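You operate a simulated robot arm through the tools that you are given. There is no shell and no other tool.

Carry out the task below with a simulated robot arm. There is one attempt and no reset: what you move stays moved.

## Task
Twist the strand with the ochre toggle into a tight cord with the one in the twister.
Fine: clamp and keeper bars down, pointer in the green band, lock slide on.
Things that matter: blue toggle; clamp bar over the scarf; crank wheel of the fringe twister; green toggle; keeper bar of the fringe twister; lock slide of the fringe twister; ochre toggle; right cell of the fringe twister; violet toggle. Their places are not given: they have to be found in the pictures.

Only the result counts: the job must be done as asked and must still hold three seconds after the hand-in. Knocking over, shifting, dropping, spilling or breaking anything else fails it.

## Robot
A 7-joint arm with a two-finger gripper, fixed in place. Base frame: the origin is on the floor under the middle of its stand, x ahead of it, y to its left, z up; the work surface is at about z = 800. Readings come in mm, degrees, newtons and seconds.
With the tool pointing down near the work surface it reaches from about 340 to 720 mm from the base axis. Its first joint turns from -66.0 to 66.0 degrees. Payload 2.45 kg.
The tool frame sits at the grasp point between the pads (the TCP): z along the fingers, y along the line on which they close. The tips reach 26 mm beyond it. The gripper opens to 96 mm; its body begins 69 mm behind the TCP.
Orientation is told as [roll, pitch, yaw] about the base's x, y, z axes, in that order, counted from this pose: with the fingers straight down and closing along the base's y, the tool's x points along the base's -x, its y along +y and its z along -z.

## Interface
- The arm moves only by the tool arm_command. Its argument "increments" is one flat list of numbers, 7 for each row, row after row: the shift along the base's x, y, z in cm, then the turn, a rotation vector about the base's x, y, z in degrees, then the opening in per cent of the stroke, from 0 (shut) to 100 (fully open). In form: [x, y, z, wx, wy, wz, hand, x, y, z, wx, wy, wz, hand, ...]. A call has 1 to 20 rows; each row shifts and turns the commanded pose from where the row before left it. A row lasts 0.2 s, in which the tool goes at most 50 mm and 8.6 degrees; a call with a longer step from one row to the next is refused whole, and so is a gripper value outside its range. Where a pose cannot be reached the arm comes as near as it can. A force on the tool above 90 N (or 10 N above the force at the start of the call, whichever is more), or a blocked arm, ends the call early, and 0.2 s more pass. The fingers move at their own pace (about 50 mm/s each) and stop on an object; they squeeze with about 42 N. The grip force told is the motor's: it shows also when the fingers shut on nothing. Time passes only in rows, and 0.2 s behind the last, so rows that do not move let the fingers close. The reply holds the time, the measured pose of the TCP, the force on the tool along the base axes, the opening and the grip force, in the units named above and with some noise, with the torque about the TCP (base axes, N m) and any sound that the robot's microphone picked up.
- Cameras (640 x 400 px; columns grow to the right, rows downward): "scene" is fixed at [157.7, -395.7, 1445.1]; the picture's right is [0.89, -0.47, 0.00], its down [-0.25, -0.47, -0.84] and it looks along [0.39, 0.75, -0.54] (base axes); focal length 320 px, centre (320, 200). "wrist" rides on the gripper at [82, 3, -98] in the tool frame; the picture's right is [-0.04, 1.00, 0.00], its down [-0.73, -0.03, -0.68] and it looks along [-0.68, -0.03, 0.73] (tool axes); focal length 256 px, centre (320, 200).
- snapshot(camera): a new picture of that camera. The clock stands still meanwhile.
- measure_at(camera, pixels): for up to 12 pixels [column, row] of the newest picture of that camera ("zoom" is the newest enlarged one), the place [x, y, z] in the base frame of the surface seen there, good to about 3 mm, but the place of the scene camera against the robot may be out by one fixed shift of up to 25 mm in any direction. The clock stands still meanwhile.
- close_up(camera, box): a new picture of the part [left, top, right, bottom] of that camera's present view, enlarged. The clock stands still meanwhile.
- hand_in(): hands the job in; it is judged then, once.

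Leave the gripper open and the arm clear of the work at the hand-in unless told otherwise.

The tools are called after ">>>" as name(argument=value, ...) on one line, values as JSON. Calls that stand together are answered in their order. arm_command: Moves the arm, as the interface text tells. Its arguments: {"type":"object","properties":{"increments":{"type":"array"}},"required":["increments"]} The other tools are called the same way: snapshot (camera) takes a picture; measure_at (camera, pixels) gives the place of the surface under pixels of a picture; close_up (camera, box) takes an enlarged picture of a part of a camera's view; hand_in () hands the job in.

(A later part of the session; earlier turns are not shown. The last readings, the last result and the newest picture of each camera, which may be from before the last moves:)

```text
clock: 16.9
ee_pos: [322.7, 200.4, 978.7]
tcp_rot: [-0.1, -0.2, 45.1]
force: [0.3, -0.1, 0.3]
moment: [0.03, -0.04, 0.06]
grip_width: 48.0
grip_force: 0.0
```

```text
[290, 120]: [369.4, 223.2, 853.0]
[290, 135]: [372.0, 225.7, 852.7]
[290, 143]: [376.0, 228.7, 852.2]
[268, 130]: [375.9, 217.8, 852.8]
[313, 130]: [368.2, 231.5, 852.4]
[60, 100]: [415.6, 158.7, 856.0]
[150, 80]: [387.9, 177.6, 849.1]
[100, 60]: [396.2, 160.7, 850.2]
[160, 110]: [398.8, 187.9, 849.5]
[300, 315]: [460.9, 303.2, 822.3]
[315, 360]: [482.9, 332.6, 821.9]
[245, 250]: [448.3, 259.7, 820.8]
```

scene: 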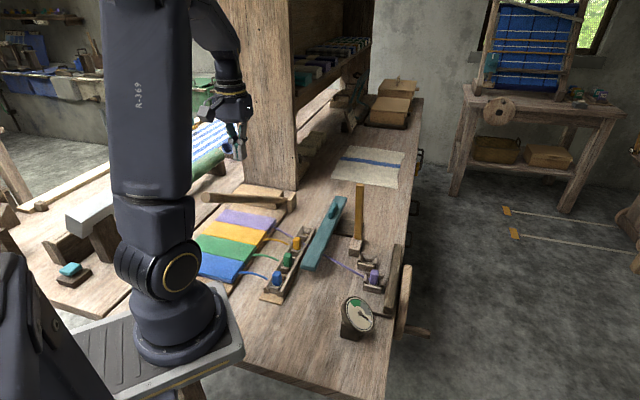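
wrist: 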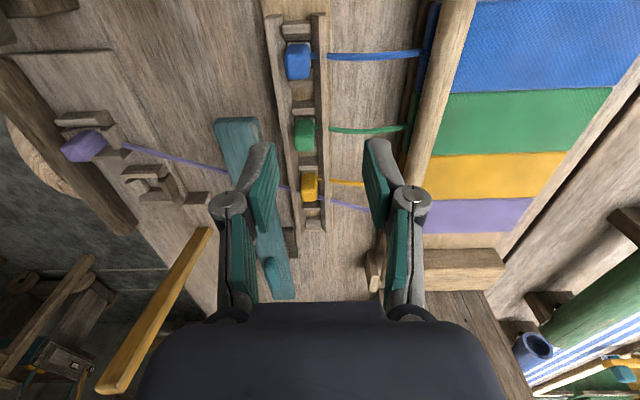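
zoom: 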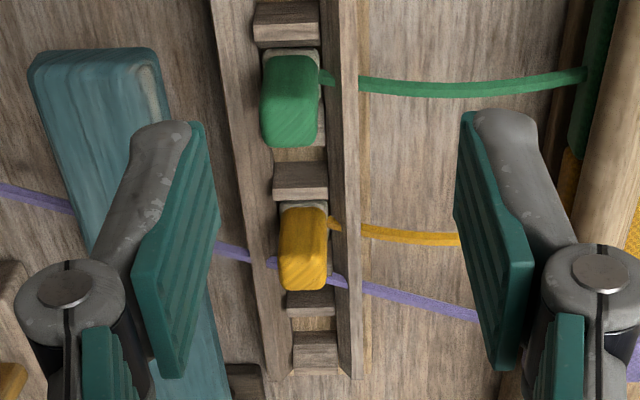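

Ochre toggle: centre u≈490, v≈-104.5 (x≈420, y≈272), top z≈855, about 20 mm wide. Holder walls reach z≈825 and the teal bar's edge is at v≈-149. I'll go above it with the fingers at 37%, tilting the hand 10° so that later its body stays clear of the upright keeper.

>>> arm_command(increments=[3.2, 2.35, -1.2, 0, 0, 0, 37.5, 3.2, 2.35, -1.2, 3.54, -3.54, 0, 37.5, 3.2, 2.36, -1.2, 3.54, -3.54, 0, 37.5, 0, 0, -1.2, 0, 0, 0, 37.5])

>>> snapshot(camera="wrist")

>>> close_up(camera="scene", box=[220, 170, 380, 290])

```text
clock: 17.9
ee_pos: [419.5, 271.6, 930.7]
tcp_rot: [-0.3, -10.3, 44.9]
force: [-0.3, -0.2, -0.3]
moment: [0.02, -0.02, -0.01]
grip_width: 36.1
grip_force: 0.0
```

```text
taken
```

wrist: 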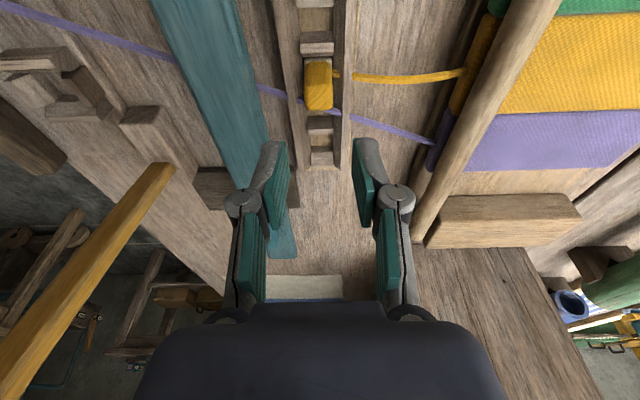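

```text
3.33 times, centred on (300, 230) of scene
```

zoom: 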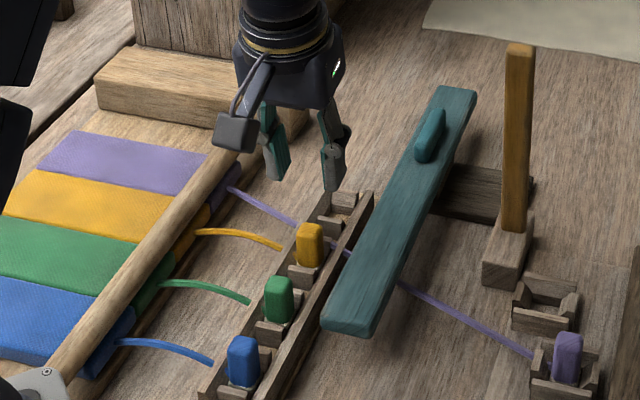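

The toggle is centred between the fingers (column 319). I re-measure it from here, then descend.

>>> measure_at(camera="wrist", pixels=[[319, 98], [319, 103], [308, 100], [329, 100], [319, 75], [230, 100], [265, 140]])

>>> arm_command(increments=[0, 0, -2.0, 0, 0, 0, 37.5, 0, 0, -2.0, 0, 0, 0, 37.5, 0, 0, -1.2, 0, 0, 0, 37.5])

>>> snapshot(camera="wrist")

>>> close_up(camera="scene", box=[250, 200, 350, 275])

```text
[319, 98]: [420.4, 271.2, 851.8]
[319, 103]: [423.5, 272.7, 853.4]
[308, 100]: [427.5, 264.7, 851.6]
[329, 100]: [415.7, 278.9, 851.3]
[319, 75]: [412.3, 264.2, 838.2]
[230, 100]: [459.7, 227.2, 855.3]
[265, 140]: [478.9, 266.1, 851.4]
```

```text
clock: 18.7
ee_pos: [419.0, 270.3, 877.9]
tcp_rot: [-0.1, -10.1, 45.0]
force: [0.9, -0.1, -0.1]
moment: [0.0, 0.0, -0.01]
grip_width: 35.9
grip_force: 0.0
```

```text
taken
```

wrist: 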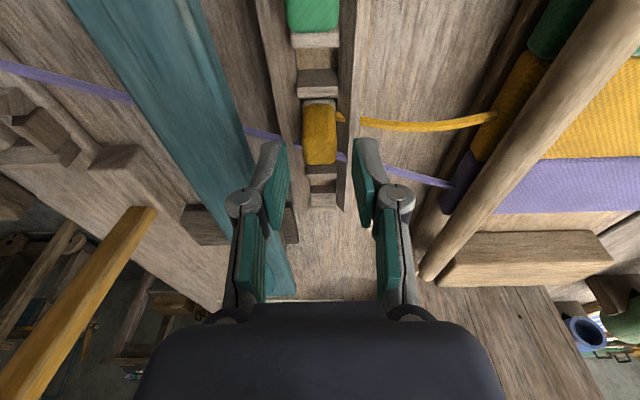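

```text
5.33 times, centred on (300, 238) of scene
```

zoom: 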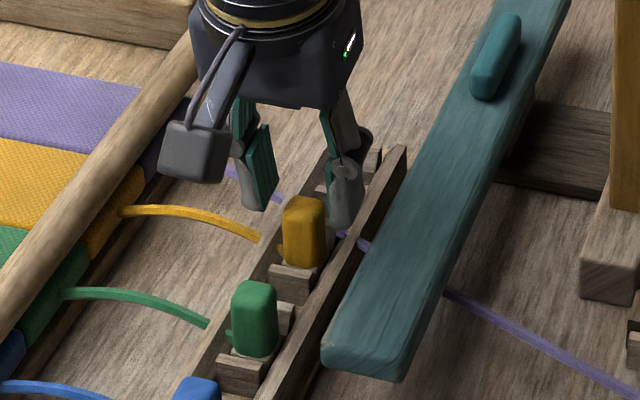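

Alignment looks right: the fingers straddle the toggle and clear the teal bar. I descend the last 23 mm.

>>> arm_command(increments=[0, 0, -1.2, 0, 0, 0, 37.5, 0, 0, -1.0, 0, 0, 0, 37.5])

>>> snapshot(camera="wrist")

>>> close_up(camera="scene", box=[250, 200, 350, 275])

```text
clock: 19.3
ee_pos: [420.5, 271.8, 857.1]
tcp_rot: [-0.2, -10.3, 45.0]
force: [-0.7, -0.2, -0.7]
moment: [0.04, -0.01, 0.01]
grip_width: 36.0
grip_force: 0.0
```

```text
taken
```

wrist: 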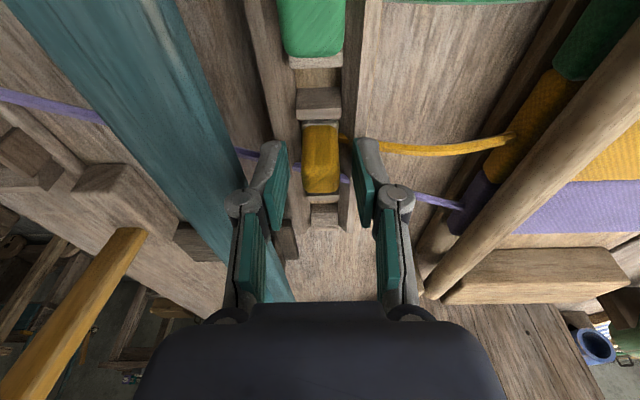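

```text
5.33 times, centred on (300, 238) of scene
```

zoom: 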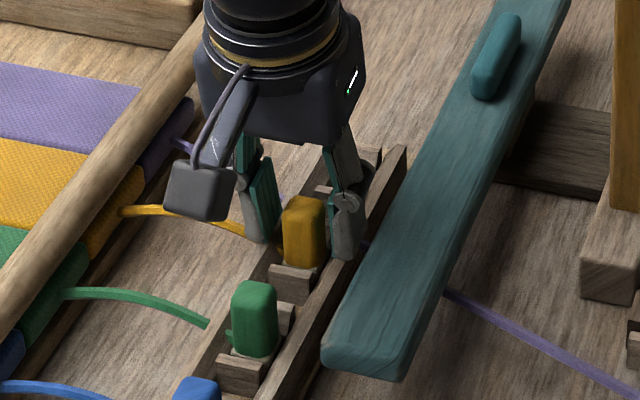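

Toggle top is at TCP level and centred. I close the fingers on it.

>>> arm_command(increments=[0, 0, 0, 0, 0, 0, 0, 0, 0, 0, 0, 0, 0, 0, 0, 0, 0, 0, 0, 0, 0, 0, 0, 0, 0, 0, 0, 0])

>>> close_up(camera="scene", box=[250, 200, 350, 275])

```text
clock: 20.3
ee_pos: [418.8, 271.0, 855.8]
tcp_rot: [-0.2, -10.2, 45.0]
force: [0.2, 0.1, 0.6]
moment: [0.01, 0.0, -0.01]
grip_width: 18.2
grip_force: 41.9
```

```text
5.33 times, centred on (300, 238) of scene
```

zoom: 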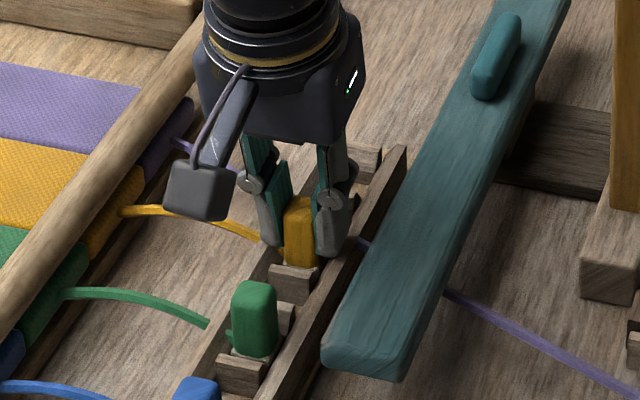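

Gripped (18.2 mm, 42 N). I lift it straight up 30 mm, then check the strand.

>>> arm_command(increments=[0, 0, 0.5, 0, 0, 0, 0, 0, 0, 1.0, 0, 0, 0, 0, 0, 0, 1.5, 0, 0, 0, 0])

>>> close_up(camera="scene", box=[220, 180, 360, 290])

>>> snapshot(camera="wrist")

```text
clock: 21.1
ee_pos: [419.2, 270.3, 887.6]
tcp_rot: [-0.1, -10.2, 45.0]
force: [0.9, -0.6, -0.3]
moment: [-0.01, -0.03, 0.03]
grip_width: 18.0
grip_force: 42.4
```

```text
3.64 times, centred on (290, 235) of scene
```

zoom: 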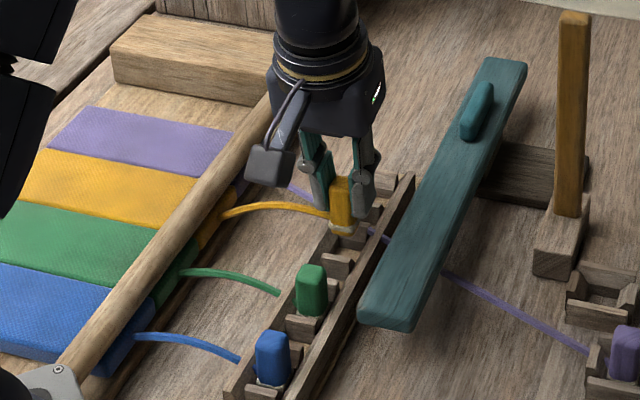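

```text
taken
```

wrist: 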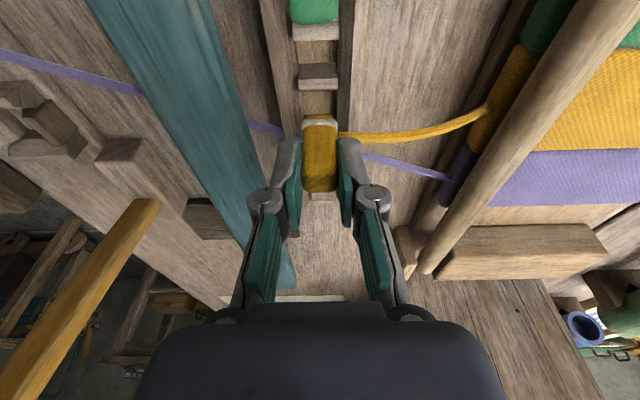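

The strand hangs as a free arc, and the violet strand already runs straight through the holder walls, so strands don't obstruct. I measure the toggle in the hand to know its offset from the TCP, then lift to z≈930.

>>> measure_at(camera="wrist", pixels=[[320, 170], [320, 178], [320, 187], [306, 178], [334, 178], [320, 130], [320, 123], [305, 130], [335, 130]])

>>> arm_command(increments=[0, 0, 2.2, 0, 0, 0, 0, 0, 0, 2.2, 0, 0, 0, 0])

```text
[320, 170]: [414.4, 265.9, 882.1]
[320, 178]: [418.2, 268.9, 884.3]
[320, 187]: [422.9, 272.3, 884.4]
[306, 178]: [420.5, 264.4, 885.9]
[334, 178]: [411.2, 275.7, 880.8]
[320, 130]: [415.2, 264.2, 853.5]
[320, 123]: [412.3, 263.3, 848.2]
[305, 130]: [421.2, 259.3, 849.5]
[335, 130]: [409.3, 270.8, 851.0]
```

```text
clock: 21.7
ee_pos: [419.3, 273.1, 931.7]
tcp_rot: [-0.1, -10.2, 45.0]
force: [0.5, 0.0, 0.3]
moment: [0.01, -0.02, -0.01]
grip_width: 18.1
grip_force: 42.1
```

Toggle offset from TCP is about +1.7 mm along u and 0 along v. Now I carry it over the teal bar (toggle bottom ≈880, bar top ≈855) to above the right cell at TCP (562.7,125.7).

>>> arm_command(increments=[2.866, -2.913, 0, 0, 0, 0, 0, 2.866, -2.913, 0, 0, 0, 0, 0, 2.866, -2.913, 0, 0, 0, 0, 0, 2.866, -2.913, 0, 0, 0, 0, 0, 2.866, -2.913, 0, 0, 0, 0, 0])

>>> snapshot(camera="wrist")

>>> close_up(camera="scene", box=[300, 150, 440, 310])

```text
clock: 22.9
ee_pos: [560.4, 125.1, 930.7]
tcp_rot: [-0.2, -10.3, 45.0]
force: [0.3, 0.1, 0.0]
moment: [-0.01, 0.02, -0.03]
grip_width: 18.2
grip_force: 42.0
```

```text
taken
```

wrist: 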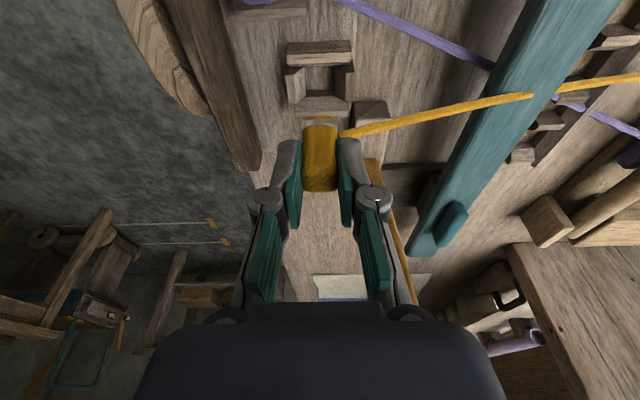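

```text
2.50 times, centred on (370, 230) of scene
```

zoom: 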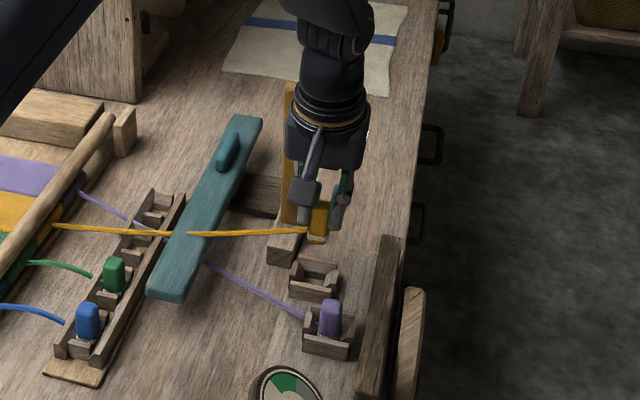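

The toggle is above, slightly short of the cell in view due to perspective. I re-measure the right cell's walls and the hanging toggle from here to fine-tune.

>>> close_up(camera="wrist", box=[260, 20, 400, 200])

>>> measure_at(camera="wrist", pixels=[[295, 63], [320, 62], [345, 61], [300, 108], [320, 107], [345, 106], [293, 85], [346, 84], [320, 125], [307, 130], [333, 130], [320, 180]])

```text
2.22 times, centred on (330, 110) of wrist
```

zoom: 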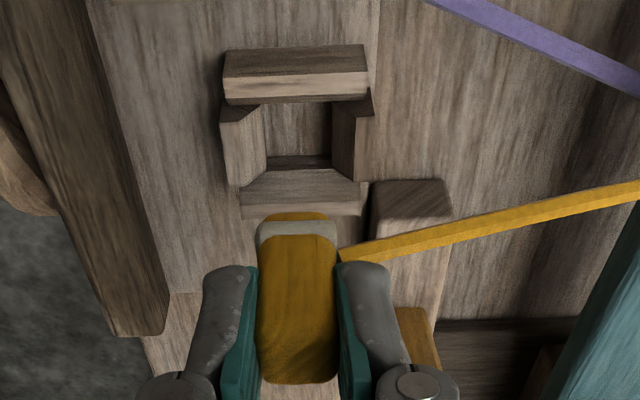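

```text
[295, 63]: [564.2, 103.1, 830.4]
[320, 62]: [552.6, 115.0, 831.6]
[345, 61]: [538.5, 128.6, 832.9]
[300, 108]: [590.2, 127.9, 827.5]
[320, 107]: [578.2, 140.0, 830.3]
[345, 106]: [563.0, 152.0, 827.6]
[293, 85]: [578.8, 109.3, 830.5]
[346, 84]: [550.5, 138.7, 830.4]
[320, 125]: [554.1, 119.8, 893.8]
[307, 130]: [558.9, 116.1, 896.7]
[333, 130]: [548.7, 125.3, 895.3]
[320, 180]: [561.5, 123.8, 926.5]
```

Cell centre re-measures at u≈489, v≈-310; the toggle is at about u≈487, v≈-306.5. I shift (+3.8, -0.9) mm and lower to just above the walls.

>>> arm_command(increments=[0.38, -0.09, 0, 0, 0, 0, 0, 0, 0, -1.0, 0, 0, 0, 0, 0, 0, -1.2, 0, 0, 0, 0, 0, 0, -1.2, 0, 0, 0, 0])

>>> snapshot(camera="wrist")

>>> close_up(camera="wrist", box=[260, 40, 400, 220])

>>> close_up(camera="scene", box=[330, 180, 430, 310])

```text
clock: 23.9
ee_pos: [567.0, 125.5, 896.6]
tcp_rot: [-0.1, -10.2, 45.0]
force: [0.3, -0.3, 0.5]
moment: [0.01, -0.02, -0.02]
grip_width: 18.1
grip_force: 42.4
```

```text
taken
```

wrist: 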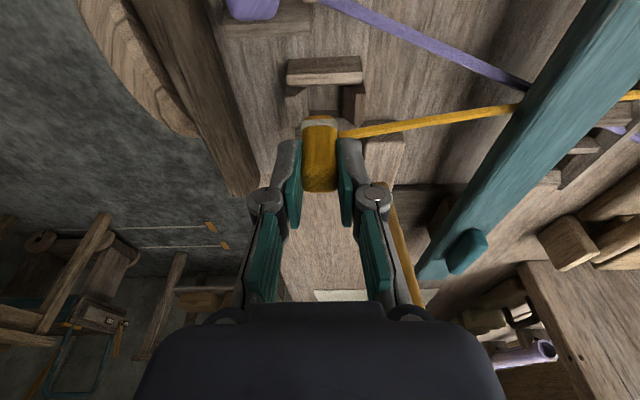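

```text
2.22 times, centred on (330, 130) of wrist
```

zoom: 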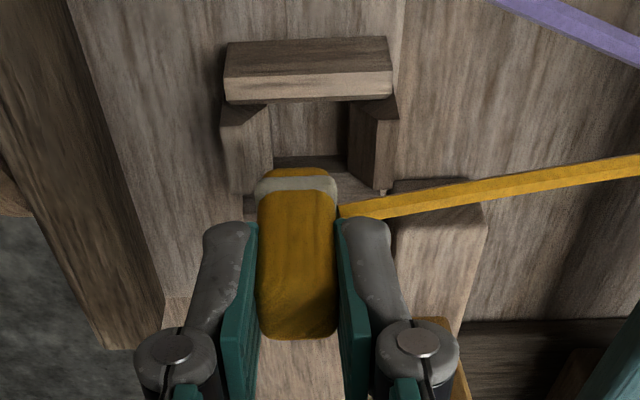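

```text
3.08 times, centred on (380, 245) of scene
```

zoom: 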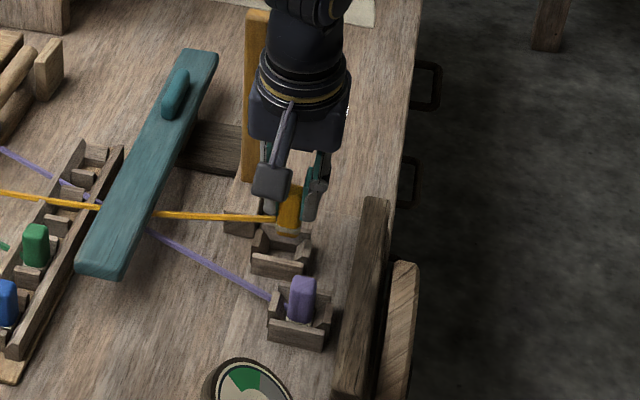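

The strand now draws beneath the bar, so it is only visual. The toggle looks slightly left of the cell centre, so I measure both again.

>>> measure_at(camera="zoom", pixels=[[240, 95], [305, 90], [380, 88], [240, 140], [375, 140], [260, 160], [365, 160], [297, 205], [262, 215], [333, 215], [297, 185], [310, 160]])

```text
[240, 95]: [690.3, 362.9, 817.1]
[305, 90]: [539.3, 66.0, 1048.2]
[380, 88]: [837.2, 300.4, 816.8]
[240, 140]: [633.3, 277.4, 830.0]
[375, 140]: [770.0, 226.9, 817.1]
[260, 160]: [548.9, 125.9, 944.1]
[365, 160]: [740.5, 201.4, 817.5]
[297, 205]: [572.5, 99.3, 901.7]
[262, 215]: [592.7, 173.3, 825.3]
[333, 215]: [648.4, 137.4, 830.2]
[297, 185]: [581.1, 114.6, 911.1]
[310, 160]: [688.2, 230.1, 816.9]
```

That measured the scene zoom by mistake. I repeat it with wrist picture pixels.

>>> measure_at(camera="wrist", pixels=[[294, 82], [323, 80], [356, 79], [291, 103], [356, 103], [297, 115], [352, 112], [320, 132], [304, 137], [335, 137], [320, 123], [320, 180]])

```text
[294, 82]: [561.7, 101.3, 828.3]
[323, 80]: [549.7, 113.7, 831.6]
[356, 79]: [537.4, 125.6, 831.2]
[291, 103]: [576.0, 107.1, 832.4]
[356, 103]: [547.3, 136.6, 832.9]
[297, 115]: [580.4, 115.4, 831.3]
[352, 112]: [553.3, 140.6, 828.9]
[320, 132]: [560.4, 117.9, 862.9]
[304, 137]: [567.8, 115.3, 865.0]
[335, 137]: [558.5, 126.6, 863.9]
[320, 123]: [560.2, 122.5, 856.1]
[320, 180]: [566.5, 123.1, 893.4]
```

Toggle at v≈-312.7, u≈489.5 against cell centre v≈-310.5, u≈489. I shift 2 mm and lower to near the seat.

>>> arm_command(increments=[-0.13, 0.13, 0, 0, 0, 0, 0, 0, 0, -1.0, 0, 0, 0, 0, 0, 0, -1.0, 0, 0, 0, 0, 0, 0, -0.8, 0, 0, 0, 0])

>>> snapshot(camera="wrist")

>>> close_up(camera="scene", box=[330, 180, 430, 310])

```text
clock: 24.9
ee_pos: [564.9, 126.0, 867.9]
tcp_rot: [-0.3, -10.2, 44.8]
force: [-0.4, 0.2, 0.5]
moment: [-0.03, -0.04, 0.01]
grip_width: 18.2
grip_force: 41.8
```

```text
taken
```

wrist: 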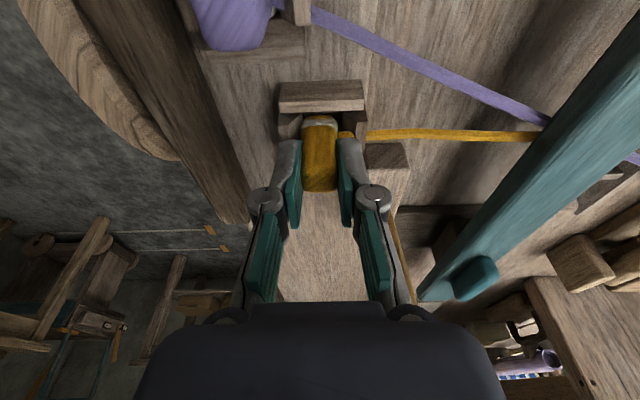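

```text
3.08 times, centred on (380, 245) of scene
```

zoom: 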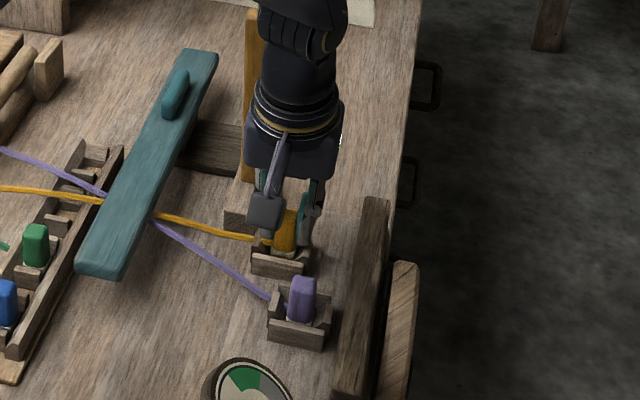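

It is entering the cell, no contact. I lower a few mm more in small steps, watching the force.

>>> arm_command(increments=[0, 0, -0.3, 0, 0, 0, 0, 0, 0, -0.3, 0, 0, 0, 0])

>>> close_up(camera="scene", box=[330, 180, 430, 310])

```text
clock: 25.5
ee_pos: [565.0, 125.8, 862.3]
tcp_rot: [0.0, -10.2, 45.0]
force: [-1.3, -0.2, 4.8]
moment: [0.04, 0.11, -0.05]
grip_width: 18.2
grip_force: 42.5
```

```text
3.08 times, centred on (380, 245) of scene
```

zoom: 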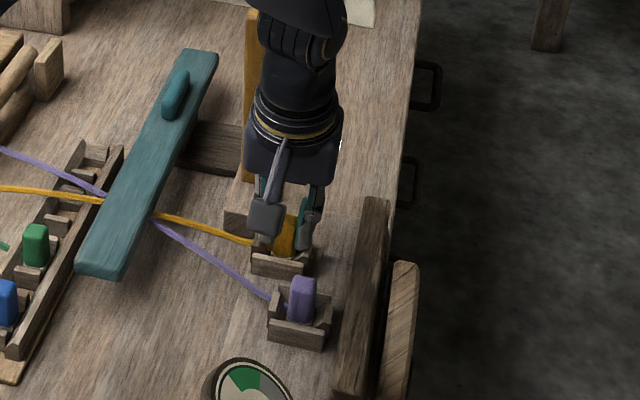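

Contact of about 5 N at z=862, which matches a seated toggle. I open the fingers modestly (38%) and check that it stays.

>>> arm_command(increments=[0, 0, -0.05, 0, 0, 0, 30, 0, 0, 0, 0, 0, 0, 37.5, 0, 0, 0, 0, 0, 0, 37.5, 0, 0, 0, 0, 0, 0, 37.5])

>>> snapshot(camera="wrist")

>>> close_up(camera="scene", box=[330, 180, 430, 310])

```text
clock: 26.5
ee_pos: [565.7, 126.8, 862.2]
tcp_rot: [0.0, -10.2, 45.0]
force: [-0.1, 0.2, -0.3]
moment: [0.0, 0.0, 0.0]
grip_width: 36.0
grip_force: 0.2
```

```text
taken
```

wrist: 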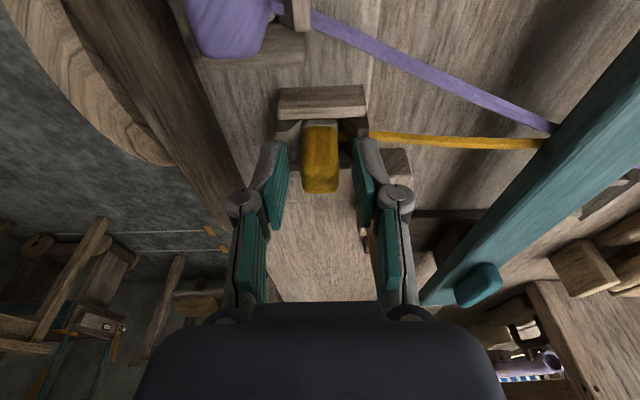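

```text
3.08 times, centred on (380, 245) of scene
```

zoom: 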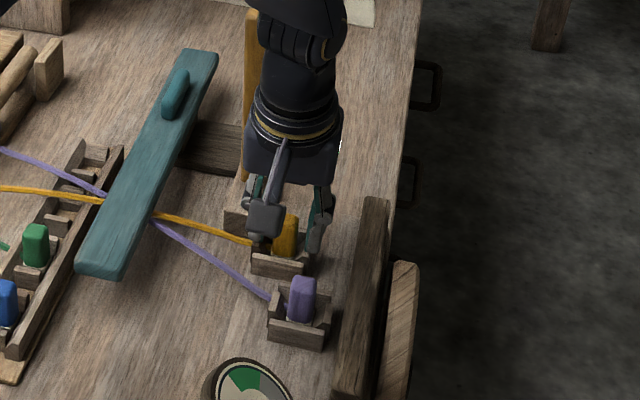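

The toggle stands in the cell on its own. I rise straight up, then back along -u away from the keeper.

>>> arm_command(increments=[0, 0, 1.0, 0, 0, 0, 37.5, 0, 0, 2.0, 0, 0, 0, 37.5, 0, 0, 3.0, 0, 0, 0, 37.5, -1.0, -1.0, 3.0, 0, 0, 0, 37.5, -2.0, -2.0, 3.0, -3.54, 3.54, 0, 37.5, -2.0, -2.0, 2.0, -3.54, 3.54, 0, 37.5, -2.0, -2.0, 0, 0, 0, 0, 37.5])

>>> snapshot(camera="wrist")

>>> close_up(camera="scene", box=[330, 180, 430, 310])

```text
clock: 28.1
ee_pos: [493.5, 55.9, 1003.2]
tcp_rot: [-0.1, -0.3, 45.0]
force: [0.1, 0.6, 0.6]
moment: [0.01, -0.03, 0.03]
grip_width: 36.1
grip_force: 0.0
```

```text
taken
```

wrist: 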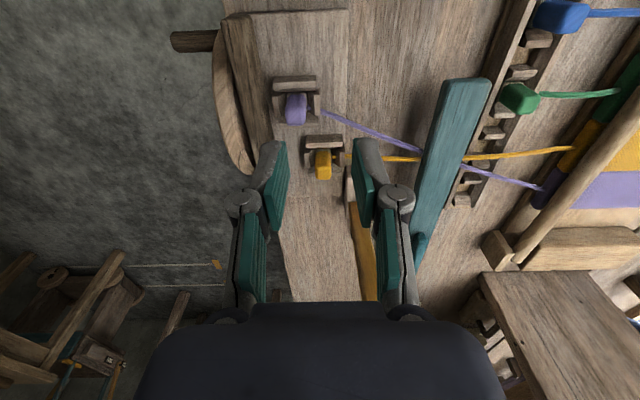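

```text
3.08 times, centred on (380, 245) of scene
```

zoom: 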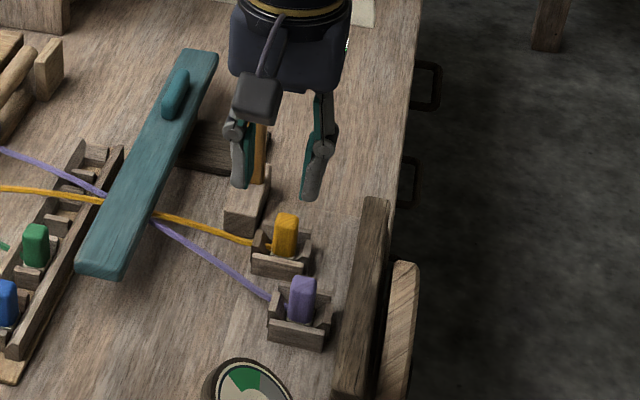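

Ochre sits in the right cell. Next is the keeper: hinge near u≈575, z≈828, leaning toward the cells with its tip at u≈540, z≈1029, v≈-266. I'll shut the fingers, pass over its top and come down behind it (+u side) to push it down toward the cells.

>>> arm_command(increments=[0, 0, 4.5, 0, 0, 0, 0, 0, 0, 4.5, 0, 0, 0, 0, 2.17, 3.4, 0, 0, 0, 0, 0, 2.17, 3.4, 0, 0, 0, 0, 0, 2.17, 3.4, 0, 0, 0, 0, 0, 2.17, 3.4, 0, 0, 0, 0, 0, 2.17, 3.4, 0, 0, 0, 0, 0])

>>> snapshot(camera="wrist")

>>> close_up(camera="scene", box=[300, 80, 440, 260])

```text
clock: 29.7
ee_pos: [603.3, 225.8, 1093.2]
tcp_rot: [-0.2, -0.2, 44.9]
force: [-1.0, 0.6, -0.2]
moment: [0.0, 0.02, 0.02]
grip_width: 0.0
grip_force: 28.3
```

```text
taken
```

wrist: 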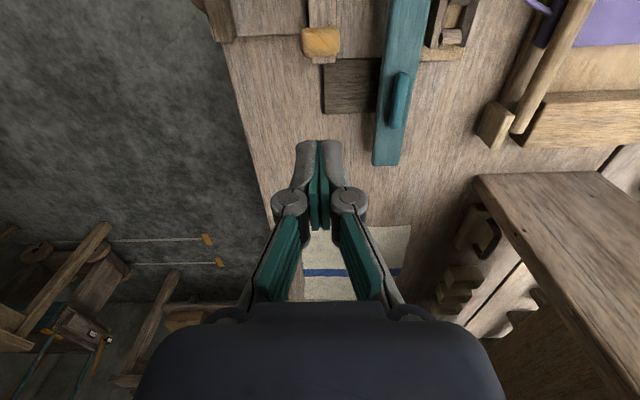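

```text
2.22 times, centred on (370, 170) of scene
```

zoom: 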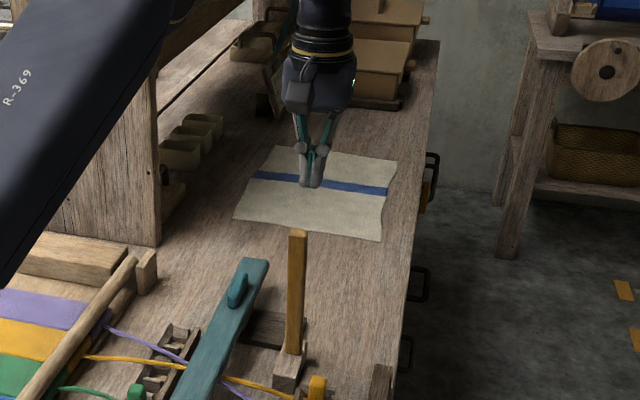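

I see the keeper's top face at wrist (321,40). I measure it, plus the plate and slide from this angle.

>>> measure_at(camera="wrist", pixels=[[321, 42], [306, 45], [338, 45], [321, 55], [321, 32], [398, 100], [387, 160], [350, 85], [325, 110], [374, 110], [405, 60]])

>>> close_up(camera="wrist", box=[280, 0, 460, 180])

```text
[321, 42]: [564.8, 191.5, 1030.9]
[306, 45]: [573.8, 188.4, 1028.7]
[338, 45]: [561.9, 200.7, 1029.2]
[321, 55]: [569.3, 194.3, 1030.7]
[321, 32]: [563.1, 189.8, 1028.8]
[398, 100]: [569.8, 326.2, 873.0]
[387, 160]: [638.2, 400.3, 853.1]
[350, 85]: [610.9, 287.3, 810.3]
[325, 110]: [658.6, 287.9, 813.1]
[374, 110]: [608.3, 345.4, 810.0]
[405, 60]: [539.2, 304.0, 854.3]
```

```text
2.22 times, centred on (370, 90) of wrist
```

zoom: 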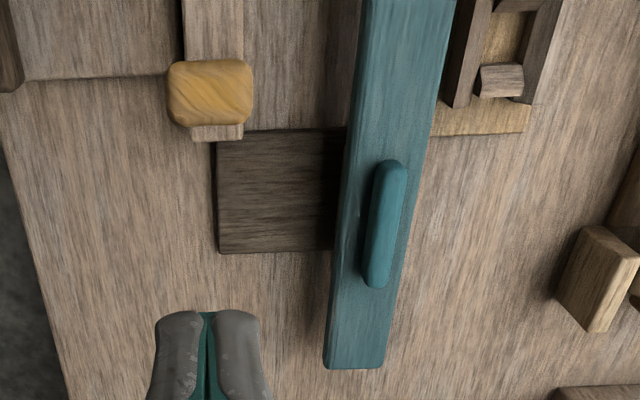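

Keeper top: z≈1030, v≈-264, about 20 mm square. My tips are at u≈586, behind its back face (≈u 555–561). I descend to TCP z≈1003 there.

>>> arm_command(increments=[0, 0, -3.0, 0, 0, 0, 0, 0.1, 0.3, -3.0, 0, 0, 0, 0, 0, 0, -3.0, 0, 0, 0, 0])

>>> snapshot(camera="wrist")

>>> close_up(camera="scene", box=[300, 120, 440, 280])

```text
clock: 30.5
ee_pos: [603.7, 230.1, 1000.1]
tcp_rot: [0.0, -0.3, 45.0]
force: [-0.3, 0.4, 0.1]
moment: [0.03, 0.01, 0.01]
grip_width: 0.0
grip_force: 28.9
```

```text
taken
```

wrist: 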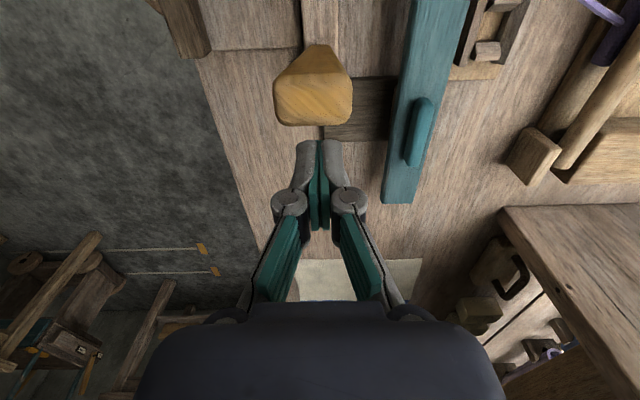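

```text
2.50 times, centred on (370, 200) of scene
```

zoom: 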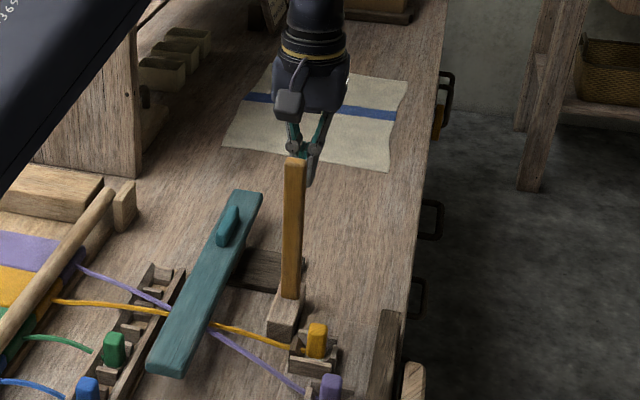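

Fingers are centred behind the keeper. I push it over along its arc in small steps, to about 40° first.

>>> arm_command(increments=[-0.64, -0.64, 0, 0, 0, 0, 0, -0.64, -0.64, 0, 0, 0, 0, 0, -0.88, -0.88, -0.24, 0, 0, 0, 0, -0.88, -0.88, -0.24, 0, 0, 0, 0, -0.84, -0.84, -0.46, 0, 0, 0, 0, -0.84, -0.84, -0.46, 0, 0, 0, 0, -0.77, -0.77, -0.66, 0, 0, 0, 0, -0.77, -0.77, -0.66, 0, 0, 0, 0])

>>> snapshot(camera="wrist")

>>> close_up(camera="scene", box=[300, 120, 440, 300])

```text
clock: 32.3
ee_pos: [542.4, 168.1, 973.3]
tcp_rot: [-0.1, -0.2, 45.0]
force: [0.7, 0.1, -0.5]
moment: [0.02, 0.0, 0.03]
grip_width: 0.0
grip_force: 28.6
```

```text
taken
```

wrist: 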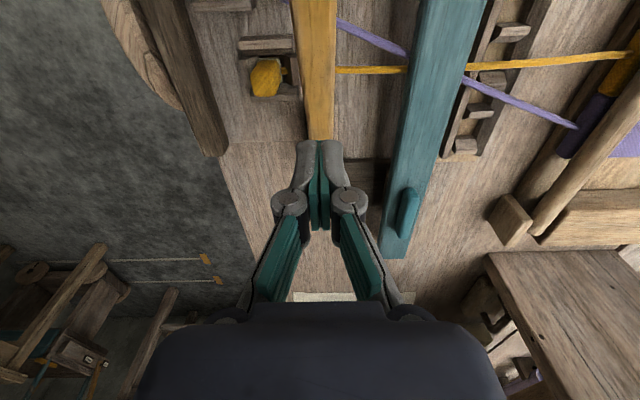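

```text
2.22 times, centred on (370, 210) of scene
```

zoom: 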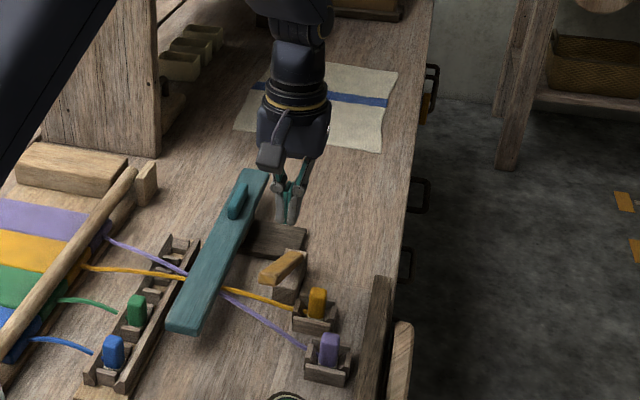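

The keeper has swung down part of the way. I measure its present slope.

>>> measure_at(camera="wrist", pixels=[[315, 10], [316, 40], [318, 80], [319, 120], [319, 135], [265, 75], [290, 95]])

>>> close_up(camera="scene", box=[330, 210, 420, 310])

```text
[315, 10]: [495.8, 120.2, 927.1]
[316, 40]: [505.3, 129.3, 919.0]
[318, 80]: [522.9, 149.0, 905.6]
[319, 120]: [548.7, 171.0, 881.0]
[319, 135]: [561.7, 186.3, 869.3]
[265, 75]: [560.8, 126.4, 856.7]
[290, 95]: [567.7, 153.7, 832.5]
```

```text
4.00 times, centred on (375, 260) of scene
```

zoom: 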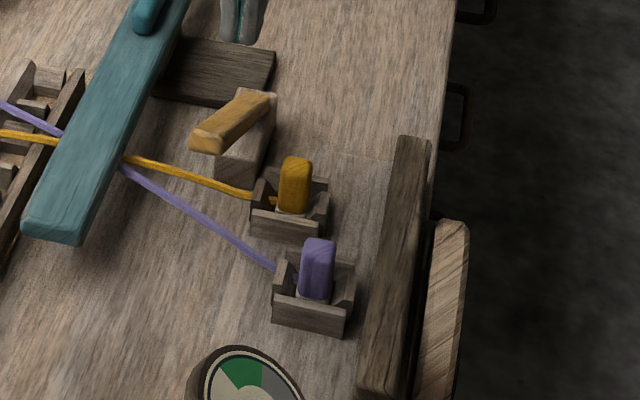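

The keeper fell ahead to about 32° elevation. I follow the arc down, pressing it from above to about 10°.

>>> arm_command(increments=[-0.735, -0.735, -0.89, 0, 0, 0, 0, -0.735, -0.735, -0.89, 0, 0, 0, 0, -0.565, -0.565, -0.99, 0, 0, 0, 0, -0.565, -0.565, -0.99, 0, 0, 0, 0, -0.44, -0.44, -1.12, 0, 0, 0, 0, -0.44, -0.44, -1.12, 0, 0, 0, 0, -0.29, -0.29, -1.2, 0, 0, 0, 0])

>>> snapshot(camera="wrist")

>>> close_up(camera="scene", box=[320, 180, 420, 310])

```text
clock: 33.9
ee_pos: [503.9, 128.4, 902.9]
tcp_rot: [-0.2, -0.2, 45.0]
force: [0.4, -0.6, 0.6]
moment: [0.0, 0.02, 0.03]
grip_width: 0.0
grip_force: 27.9
```

```text
taken
```

wrist: 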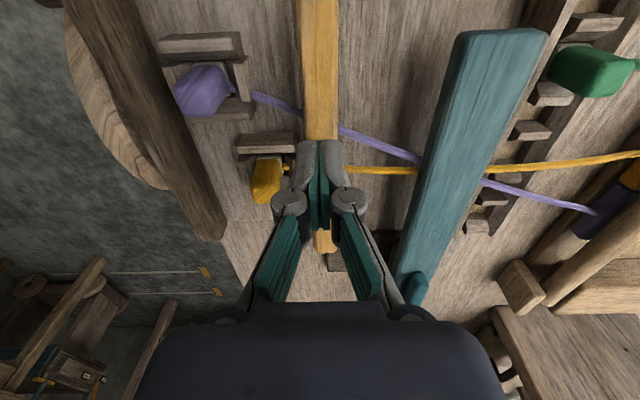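

```text
3.08 times, centred on (370, 245) of scene
```

zoom: 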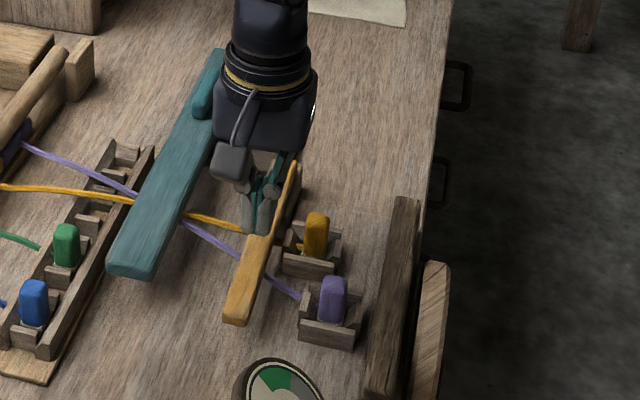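

The keeper is almost flat. I measure its height, then press the rest of the way.

>>> measure_at(camera="wrist", pixels=[[317, 5], [318, 40], [320, 80], [320, 120], [325, 245], [500, 60], [450, 150], [415, 285]])

>>> arm_command(increments=[-0.15, -0.15, -1.0, 0, 0, 0, 0, -0.1, -0.1, -1.0, 0, 0, 0, 0, 0, 0, -0.7, 0, 0, 0, 0, 0, 0, -0.6, 0, 0, 0, 0, 0, 0, -0.5, 0, 0, 0, 0])

>>> close_up(camera="scene", box=[320, 180, 420, 310])

```text
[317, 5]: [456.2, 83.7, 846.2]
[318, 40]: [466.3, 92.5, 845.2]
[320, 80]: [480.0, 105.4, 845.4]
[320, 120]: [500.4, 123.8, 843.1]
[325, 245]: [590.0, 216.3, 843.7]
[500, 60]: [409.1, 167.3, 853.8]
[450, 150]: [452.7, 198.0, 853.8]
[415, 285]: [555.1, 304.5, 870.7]
```

```text
clock: 35.1
ee_pos: [501.5, 125.8, 868.4]
tcp_rot: [-0.3, -0.2, 45.0]
force: [-26.9, -11.3, 81.8]
moment: [0.26, 0.11, 0.17]
grip_width: 6.0
grip_force: 28.4
```

```text
3.08 times, centred on (370, 245) of scene
```

zoom: 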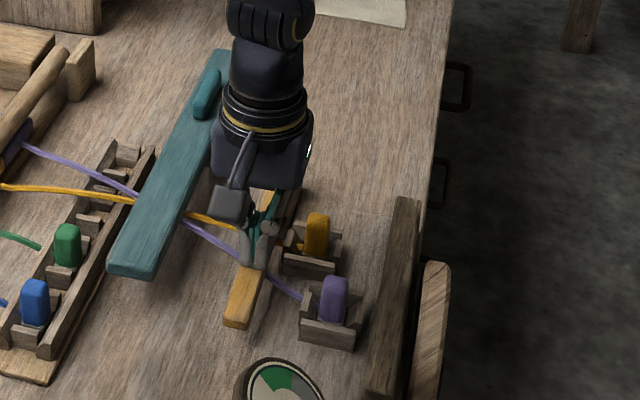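

The keeper is flat (top z≈845) and pressed with 82 N. I raise the hand and check it stays.

>>> arm_command(increments=[0, 0, 1.5, 0, 0, 0, 0, 0, 0, 3.0, 0, 0, 0, 0, 0, 0, 4.0, 0, 0, 0, 0, -2.5, -2.5, 3.0, 0, 0, 0, 0])

>>> snapshot(camera="wrist")

>>> snapshot(camera="scene")

>>> close_up(camera="scene", box=[320, 230, 440, 350])

```text
clock: 36.1
ee_pos: [476.9, 101.8, 978.7]
tcp_rot: [-0.2, -0.1, 44.9]
force: [0.2, 0.4, -0.7]
moment: [0.05, -0.02, -0.03]
grip_width: 0.2
grip_force: 28.4
```

```text
taken
```

wrist: 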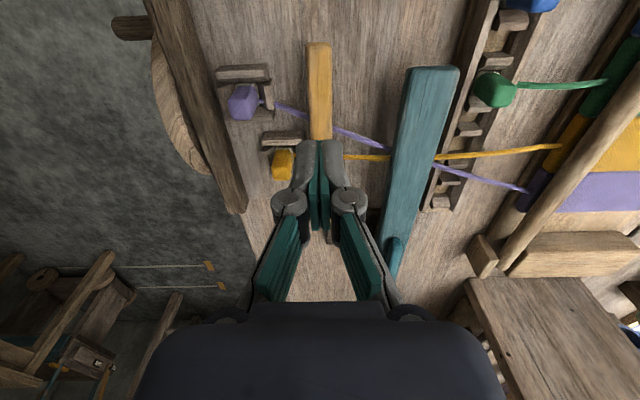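

```text
taken
```

scene: 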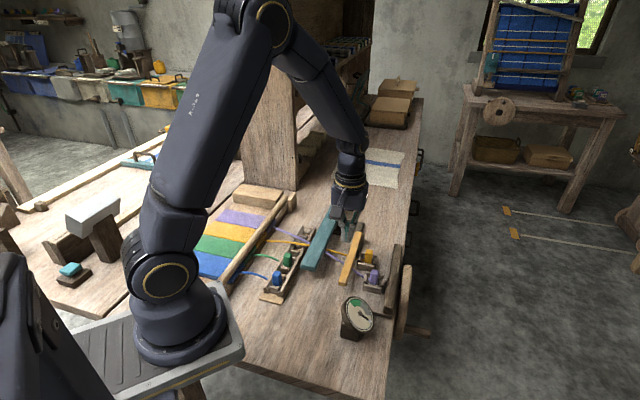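

```text
3.33 times, centred on (380, 290) of scene
```

zoom: 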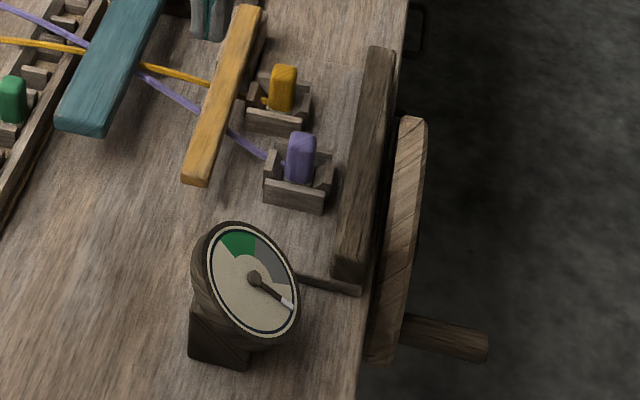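

Both bars are down. Now the crank: in the wrist view the wheel rim runs from (155,40) to (205,175), with the handle at (130,28). I measure them.

>>> close_up(camera="wrist", box=[90, 0, 270, 220])

>>> measure_at(camera="wrist", pixels=[[120, 28], [135, 28], [148, 28], [160, 60], [165, 90], [175, 120], [190, 150], [205, 172], [156, 42], [185, 40], [215, 110], [238, 195]])

>>> measure_at(camera="scene", pixels=[[407, 268], [408, 280], [405, 295], [402, 310], [400, 325], [397, 335], [412, 327], [420, 330], [425, 332], [395, 255], [388, 300], [405, 327]])

```text
1.82 times, centred on (180, 110) of wrist
```

zoom: 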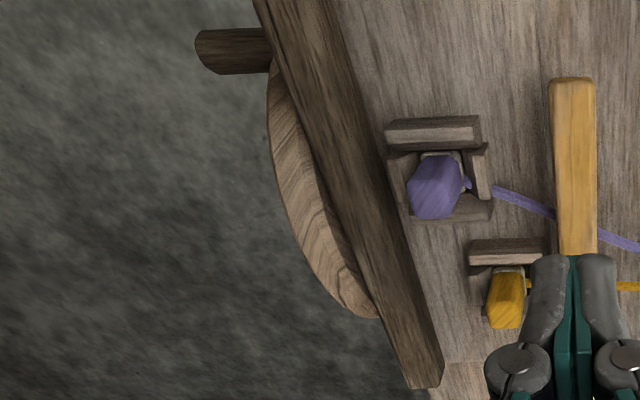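

```text
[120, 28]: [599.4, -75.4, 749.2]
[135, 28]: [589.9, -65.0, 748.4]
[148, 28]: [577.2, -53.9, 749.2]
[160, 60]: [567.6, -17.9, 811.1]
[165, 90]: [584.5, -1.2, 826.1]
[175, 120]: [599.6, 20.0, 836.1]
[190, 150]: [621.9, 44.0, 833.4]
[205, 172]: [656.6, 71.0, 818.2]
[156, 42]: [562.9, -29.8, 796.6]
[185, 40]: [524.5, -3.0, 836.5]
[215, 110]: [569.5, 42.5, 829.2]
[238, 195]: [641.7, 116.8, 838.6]
```

```text
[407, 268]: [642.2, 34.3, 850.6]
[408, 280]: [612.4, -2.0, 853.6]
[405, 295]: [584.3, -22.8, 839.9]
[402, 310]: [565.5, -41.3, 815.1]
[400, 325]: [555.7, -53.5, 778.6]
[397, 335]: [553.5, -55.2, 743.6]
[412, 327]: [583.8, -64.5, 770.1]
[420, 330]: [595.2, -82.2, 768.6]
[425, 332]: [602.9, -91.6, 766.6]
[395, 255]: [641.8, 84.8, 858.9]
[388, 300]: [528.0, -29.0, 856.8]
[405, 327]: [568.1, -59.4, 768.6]
```

Fit of the rim points: wheel centre about u=453, z=746, radius ≈91. The handle is at u≈370, z≈738 (83 mm from the axis), sticking out from v≈-425 to -485. I plan to grip the handle from above with fingers closing along u. I turn to yaw 135° so the camera is on the outside, and hover over the handle.

>>> arm_command(increments=[1.25, -1.38, 0.2, 0, 0, 8.2, 0, 1.25, -1.38, 0.2, 0, 0, 8.2, 0, 1.25, -1.38, 0.2, 0, 0, 8.2, 0, 1.25, -1.38, 0.2, 0, 0, 8.2, 0, 1.25, -1.38, 0.2, 0, 0, 8.2, 0, 1.25, -1.38, 0.2, 0, 0, 8.2, 0, 1.25, -1.38, 0.2, 0, 0, 8.2, 0, 1.25, -1.38, 0.2, 0, 0, 8.2, 0, 1.25, -1.38, 0.2, 0, 0, 8.2, 50, 1.25, -1.38, 0.2, 0, 0, 8.2, 50, 1.25, -1.38, 0.2, 0, 0, 8.0, 50])

>>> snapshot(camera="wrist")

>>> snapshot(camera="scene")

```text
clock: 38.5
ee_pos: [616.2, -49.7, 1001.9]
tcp_rot: [-0.1, -0.3, 135.1]
force: [-0.3, 0.2, 0.0]
moment: [0.04, 0.01, 0.03]
grip_width: 48.0
grip_force: 0.0
```

```text
taken
```

wrist: 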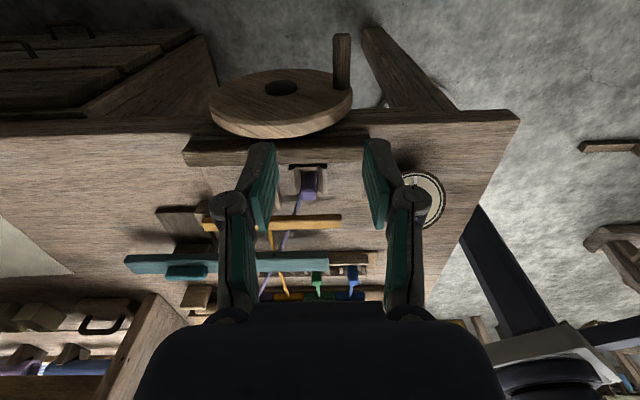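

```text
taken
```

scene: 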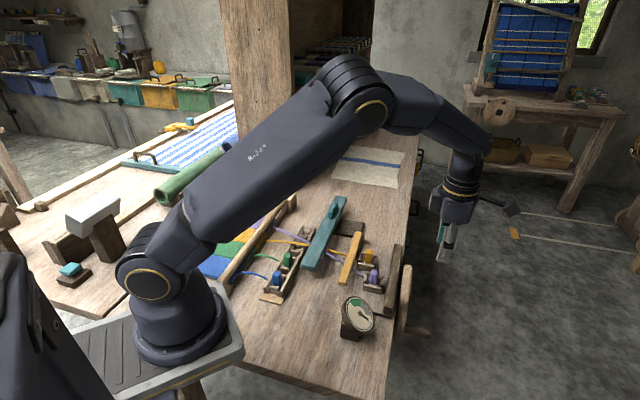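

Now I see the wheel from outside: hub at (281,88), handle at (342,60). I measure these.

>>> measure_at(camera="wrist", pixels=[[342, 36], [342, 50], [342, 65], [342, 80], [335, 60], [349, 60], [281, 88], [215, 98], [250, 78], [280, 110], [330, 92], [280, 132]])

>>> close_up(camera="wrist", box=[180, 20, 400, 160])

```text
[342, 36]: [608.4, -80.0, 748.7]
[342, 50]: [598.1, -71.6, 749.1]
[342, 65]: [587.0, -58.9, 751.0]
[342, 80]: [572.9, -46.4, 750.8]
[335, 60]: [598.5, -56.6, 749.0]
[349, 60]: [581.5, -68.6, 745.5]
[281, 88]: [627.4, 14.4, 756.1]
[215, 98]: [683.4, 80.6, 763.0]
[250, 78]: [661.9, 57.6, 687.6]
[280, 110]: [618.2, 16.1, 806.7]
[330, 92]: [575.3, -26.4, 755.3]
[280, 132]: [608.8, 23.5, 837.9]
```

```text
2.86 times, centred on (290, 90) of wrist
```

zoom: 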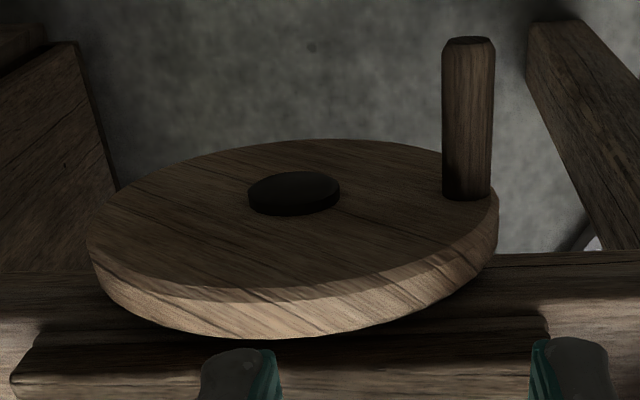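

I'll take more rim points from this enlargement to pin the axis.

>>> measure_at(camera="zoom", pixels=[[93, 240], [110, 262], [150, 275], [200, 286], [290, 287], [400, 258], [480, 220], [425, 155], [350, 142], [250, 148], [150, 182], [293, 193]])

>>> measure_at(camera="zoom", pixels=[[255, 200], [333, 185], [293, 175], [293, 212], [467, 50], [467, 100], [467, 150], [467, 190], [447, 120], [490, 120], [470, 40], [520, 380]])

```text
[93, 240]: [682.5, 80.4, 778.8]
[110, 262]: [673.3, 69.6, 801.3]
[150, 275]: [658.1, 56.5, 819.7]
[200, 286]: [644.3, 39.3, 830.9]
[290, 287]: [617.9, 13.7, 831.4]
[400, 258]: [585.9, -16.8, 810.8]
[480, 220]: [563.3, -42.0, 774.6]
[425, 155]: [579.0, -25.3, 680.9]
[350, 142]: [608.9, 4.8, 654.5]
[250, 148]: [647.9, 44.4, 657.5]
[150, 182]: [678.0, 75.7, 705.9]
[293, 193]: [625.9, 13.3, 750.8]
```

```text
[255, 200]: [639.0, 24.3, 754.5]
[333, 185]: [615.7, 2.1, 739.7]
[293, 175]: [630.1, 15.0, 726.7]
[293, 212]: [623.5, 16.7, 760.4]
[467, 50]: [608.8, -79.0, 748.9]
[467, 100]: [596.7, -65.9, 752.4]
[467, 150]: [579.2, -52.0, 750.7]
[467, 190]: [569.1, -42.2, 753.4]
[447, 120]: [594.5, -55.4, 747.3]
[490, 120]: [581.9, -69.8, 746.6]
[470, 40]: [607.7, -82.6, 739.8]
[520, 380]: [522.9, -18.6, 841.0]
```

Centre is about (u 453.5, z 743.5), handle axis about (u 371.7, z 740), tip at v≈-488, so crank radius ≈82 mm. I check the hand's depth in the scene view to judge clearance to the wheel face (v≈-426).

>>> close_up(camera="scene", box=[400, 140, 540, 280])

>>> close_up(camera="scene", box=[320, 280, 440, 360])

```text
2.86 times, centred on (470, 210) of scene
```

zoom: 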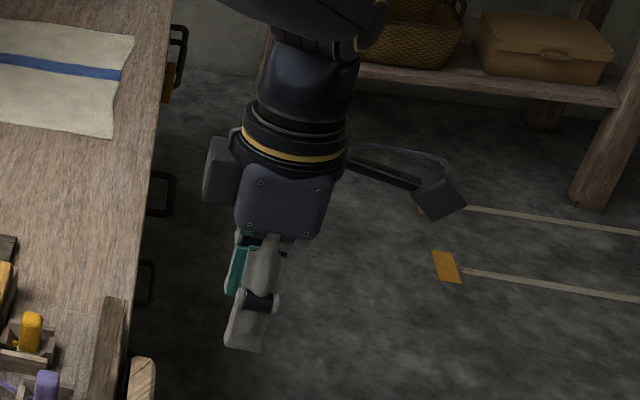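

```text
5.00 times, centred on (380, 320) of scene
```

zoom: 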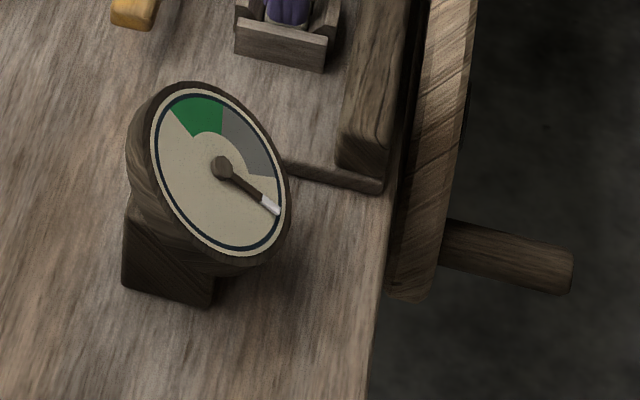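

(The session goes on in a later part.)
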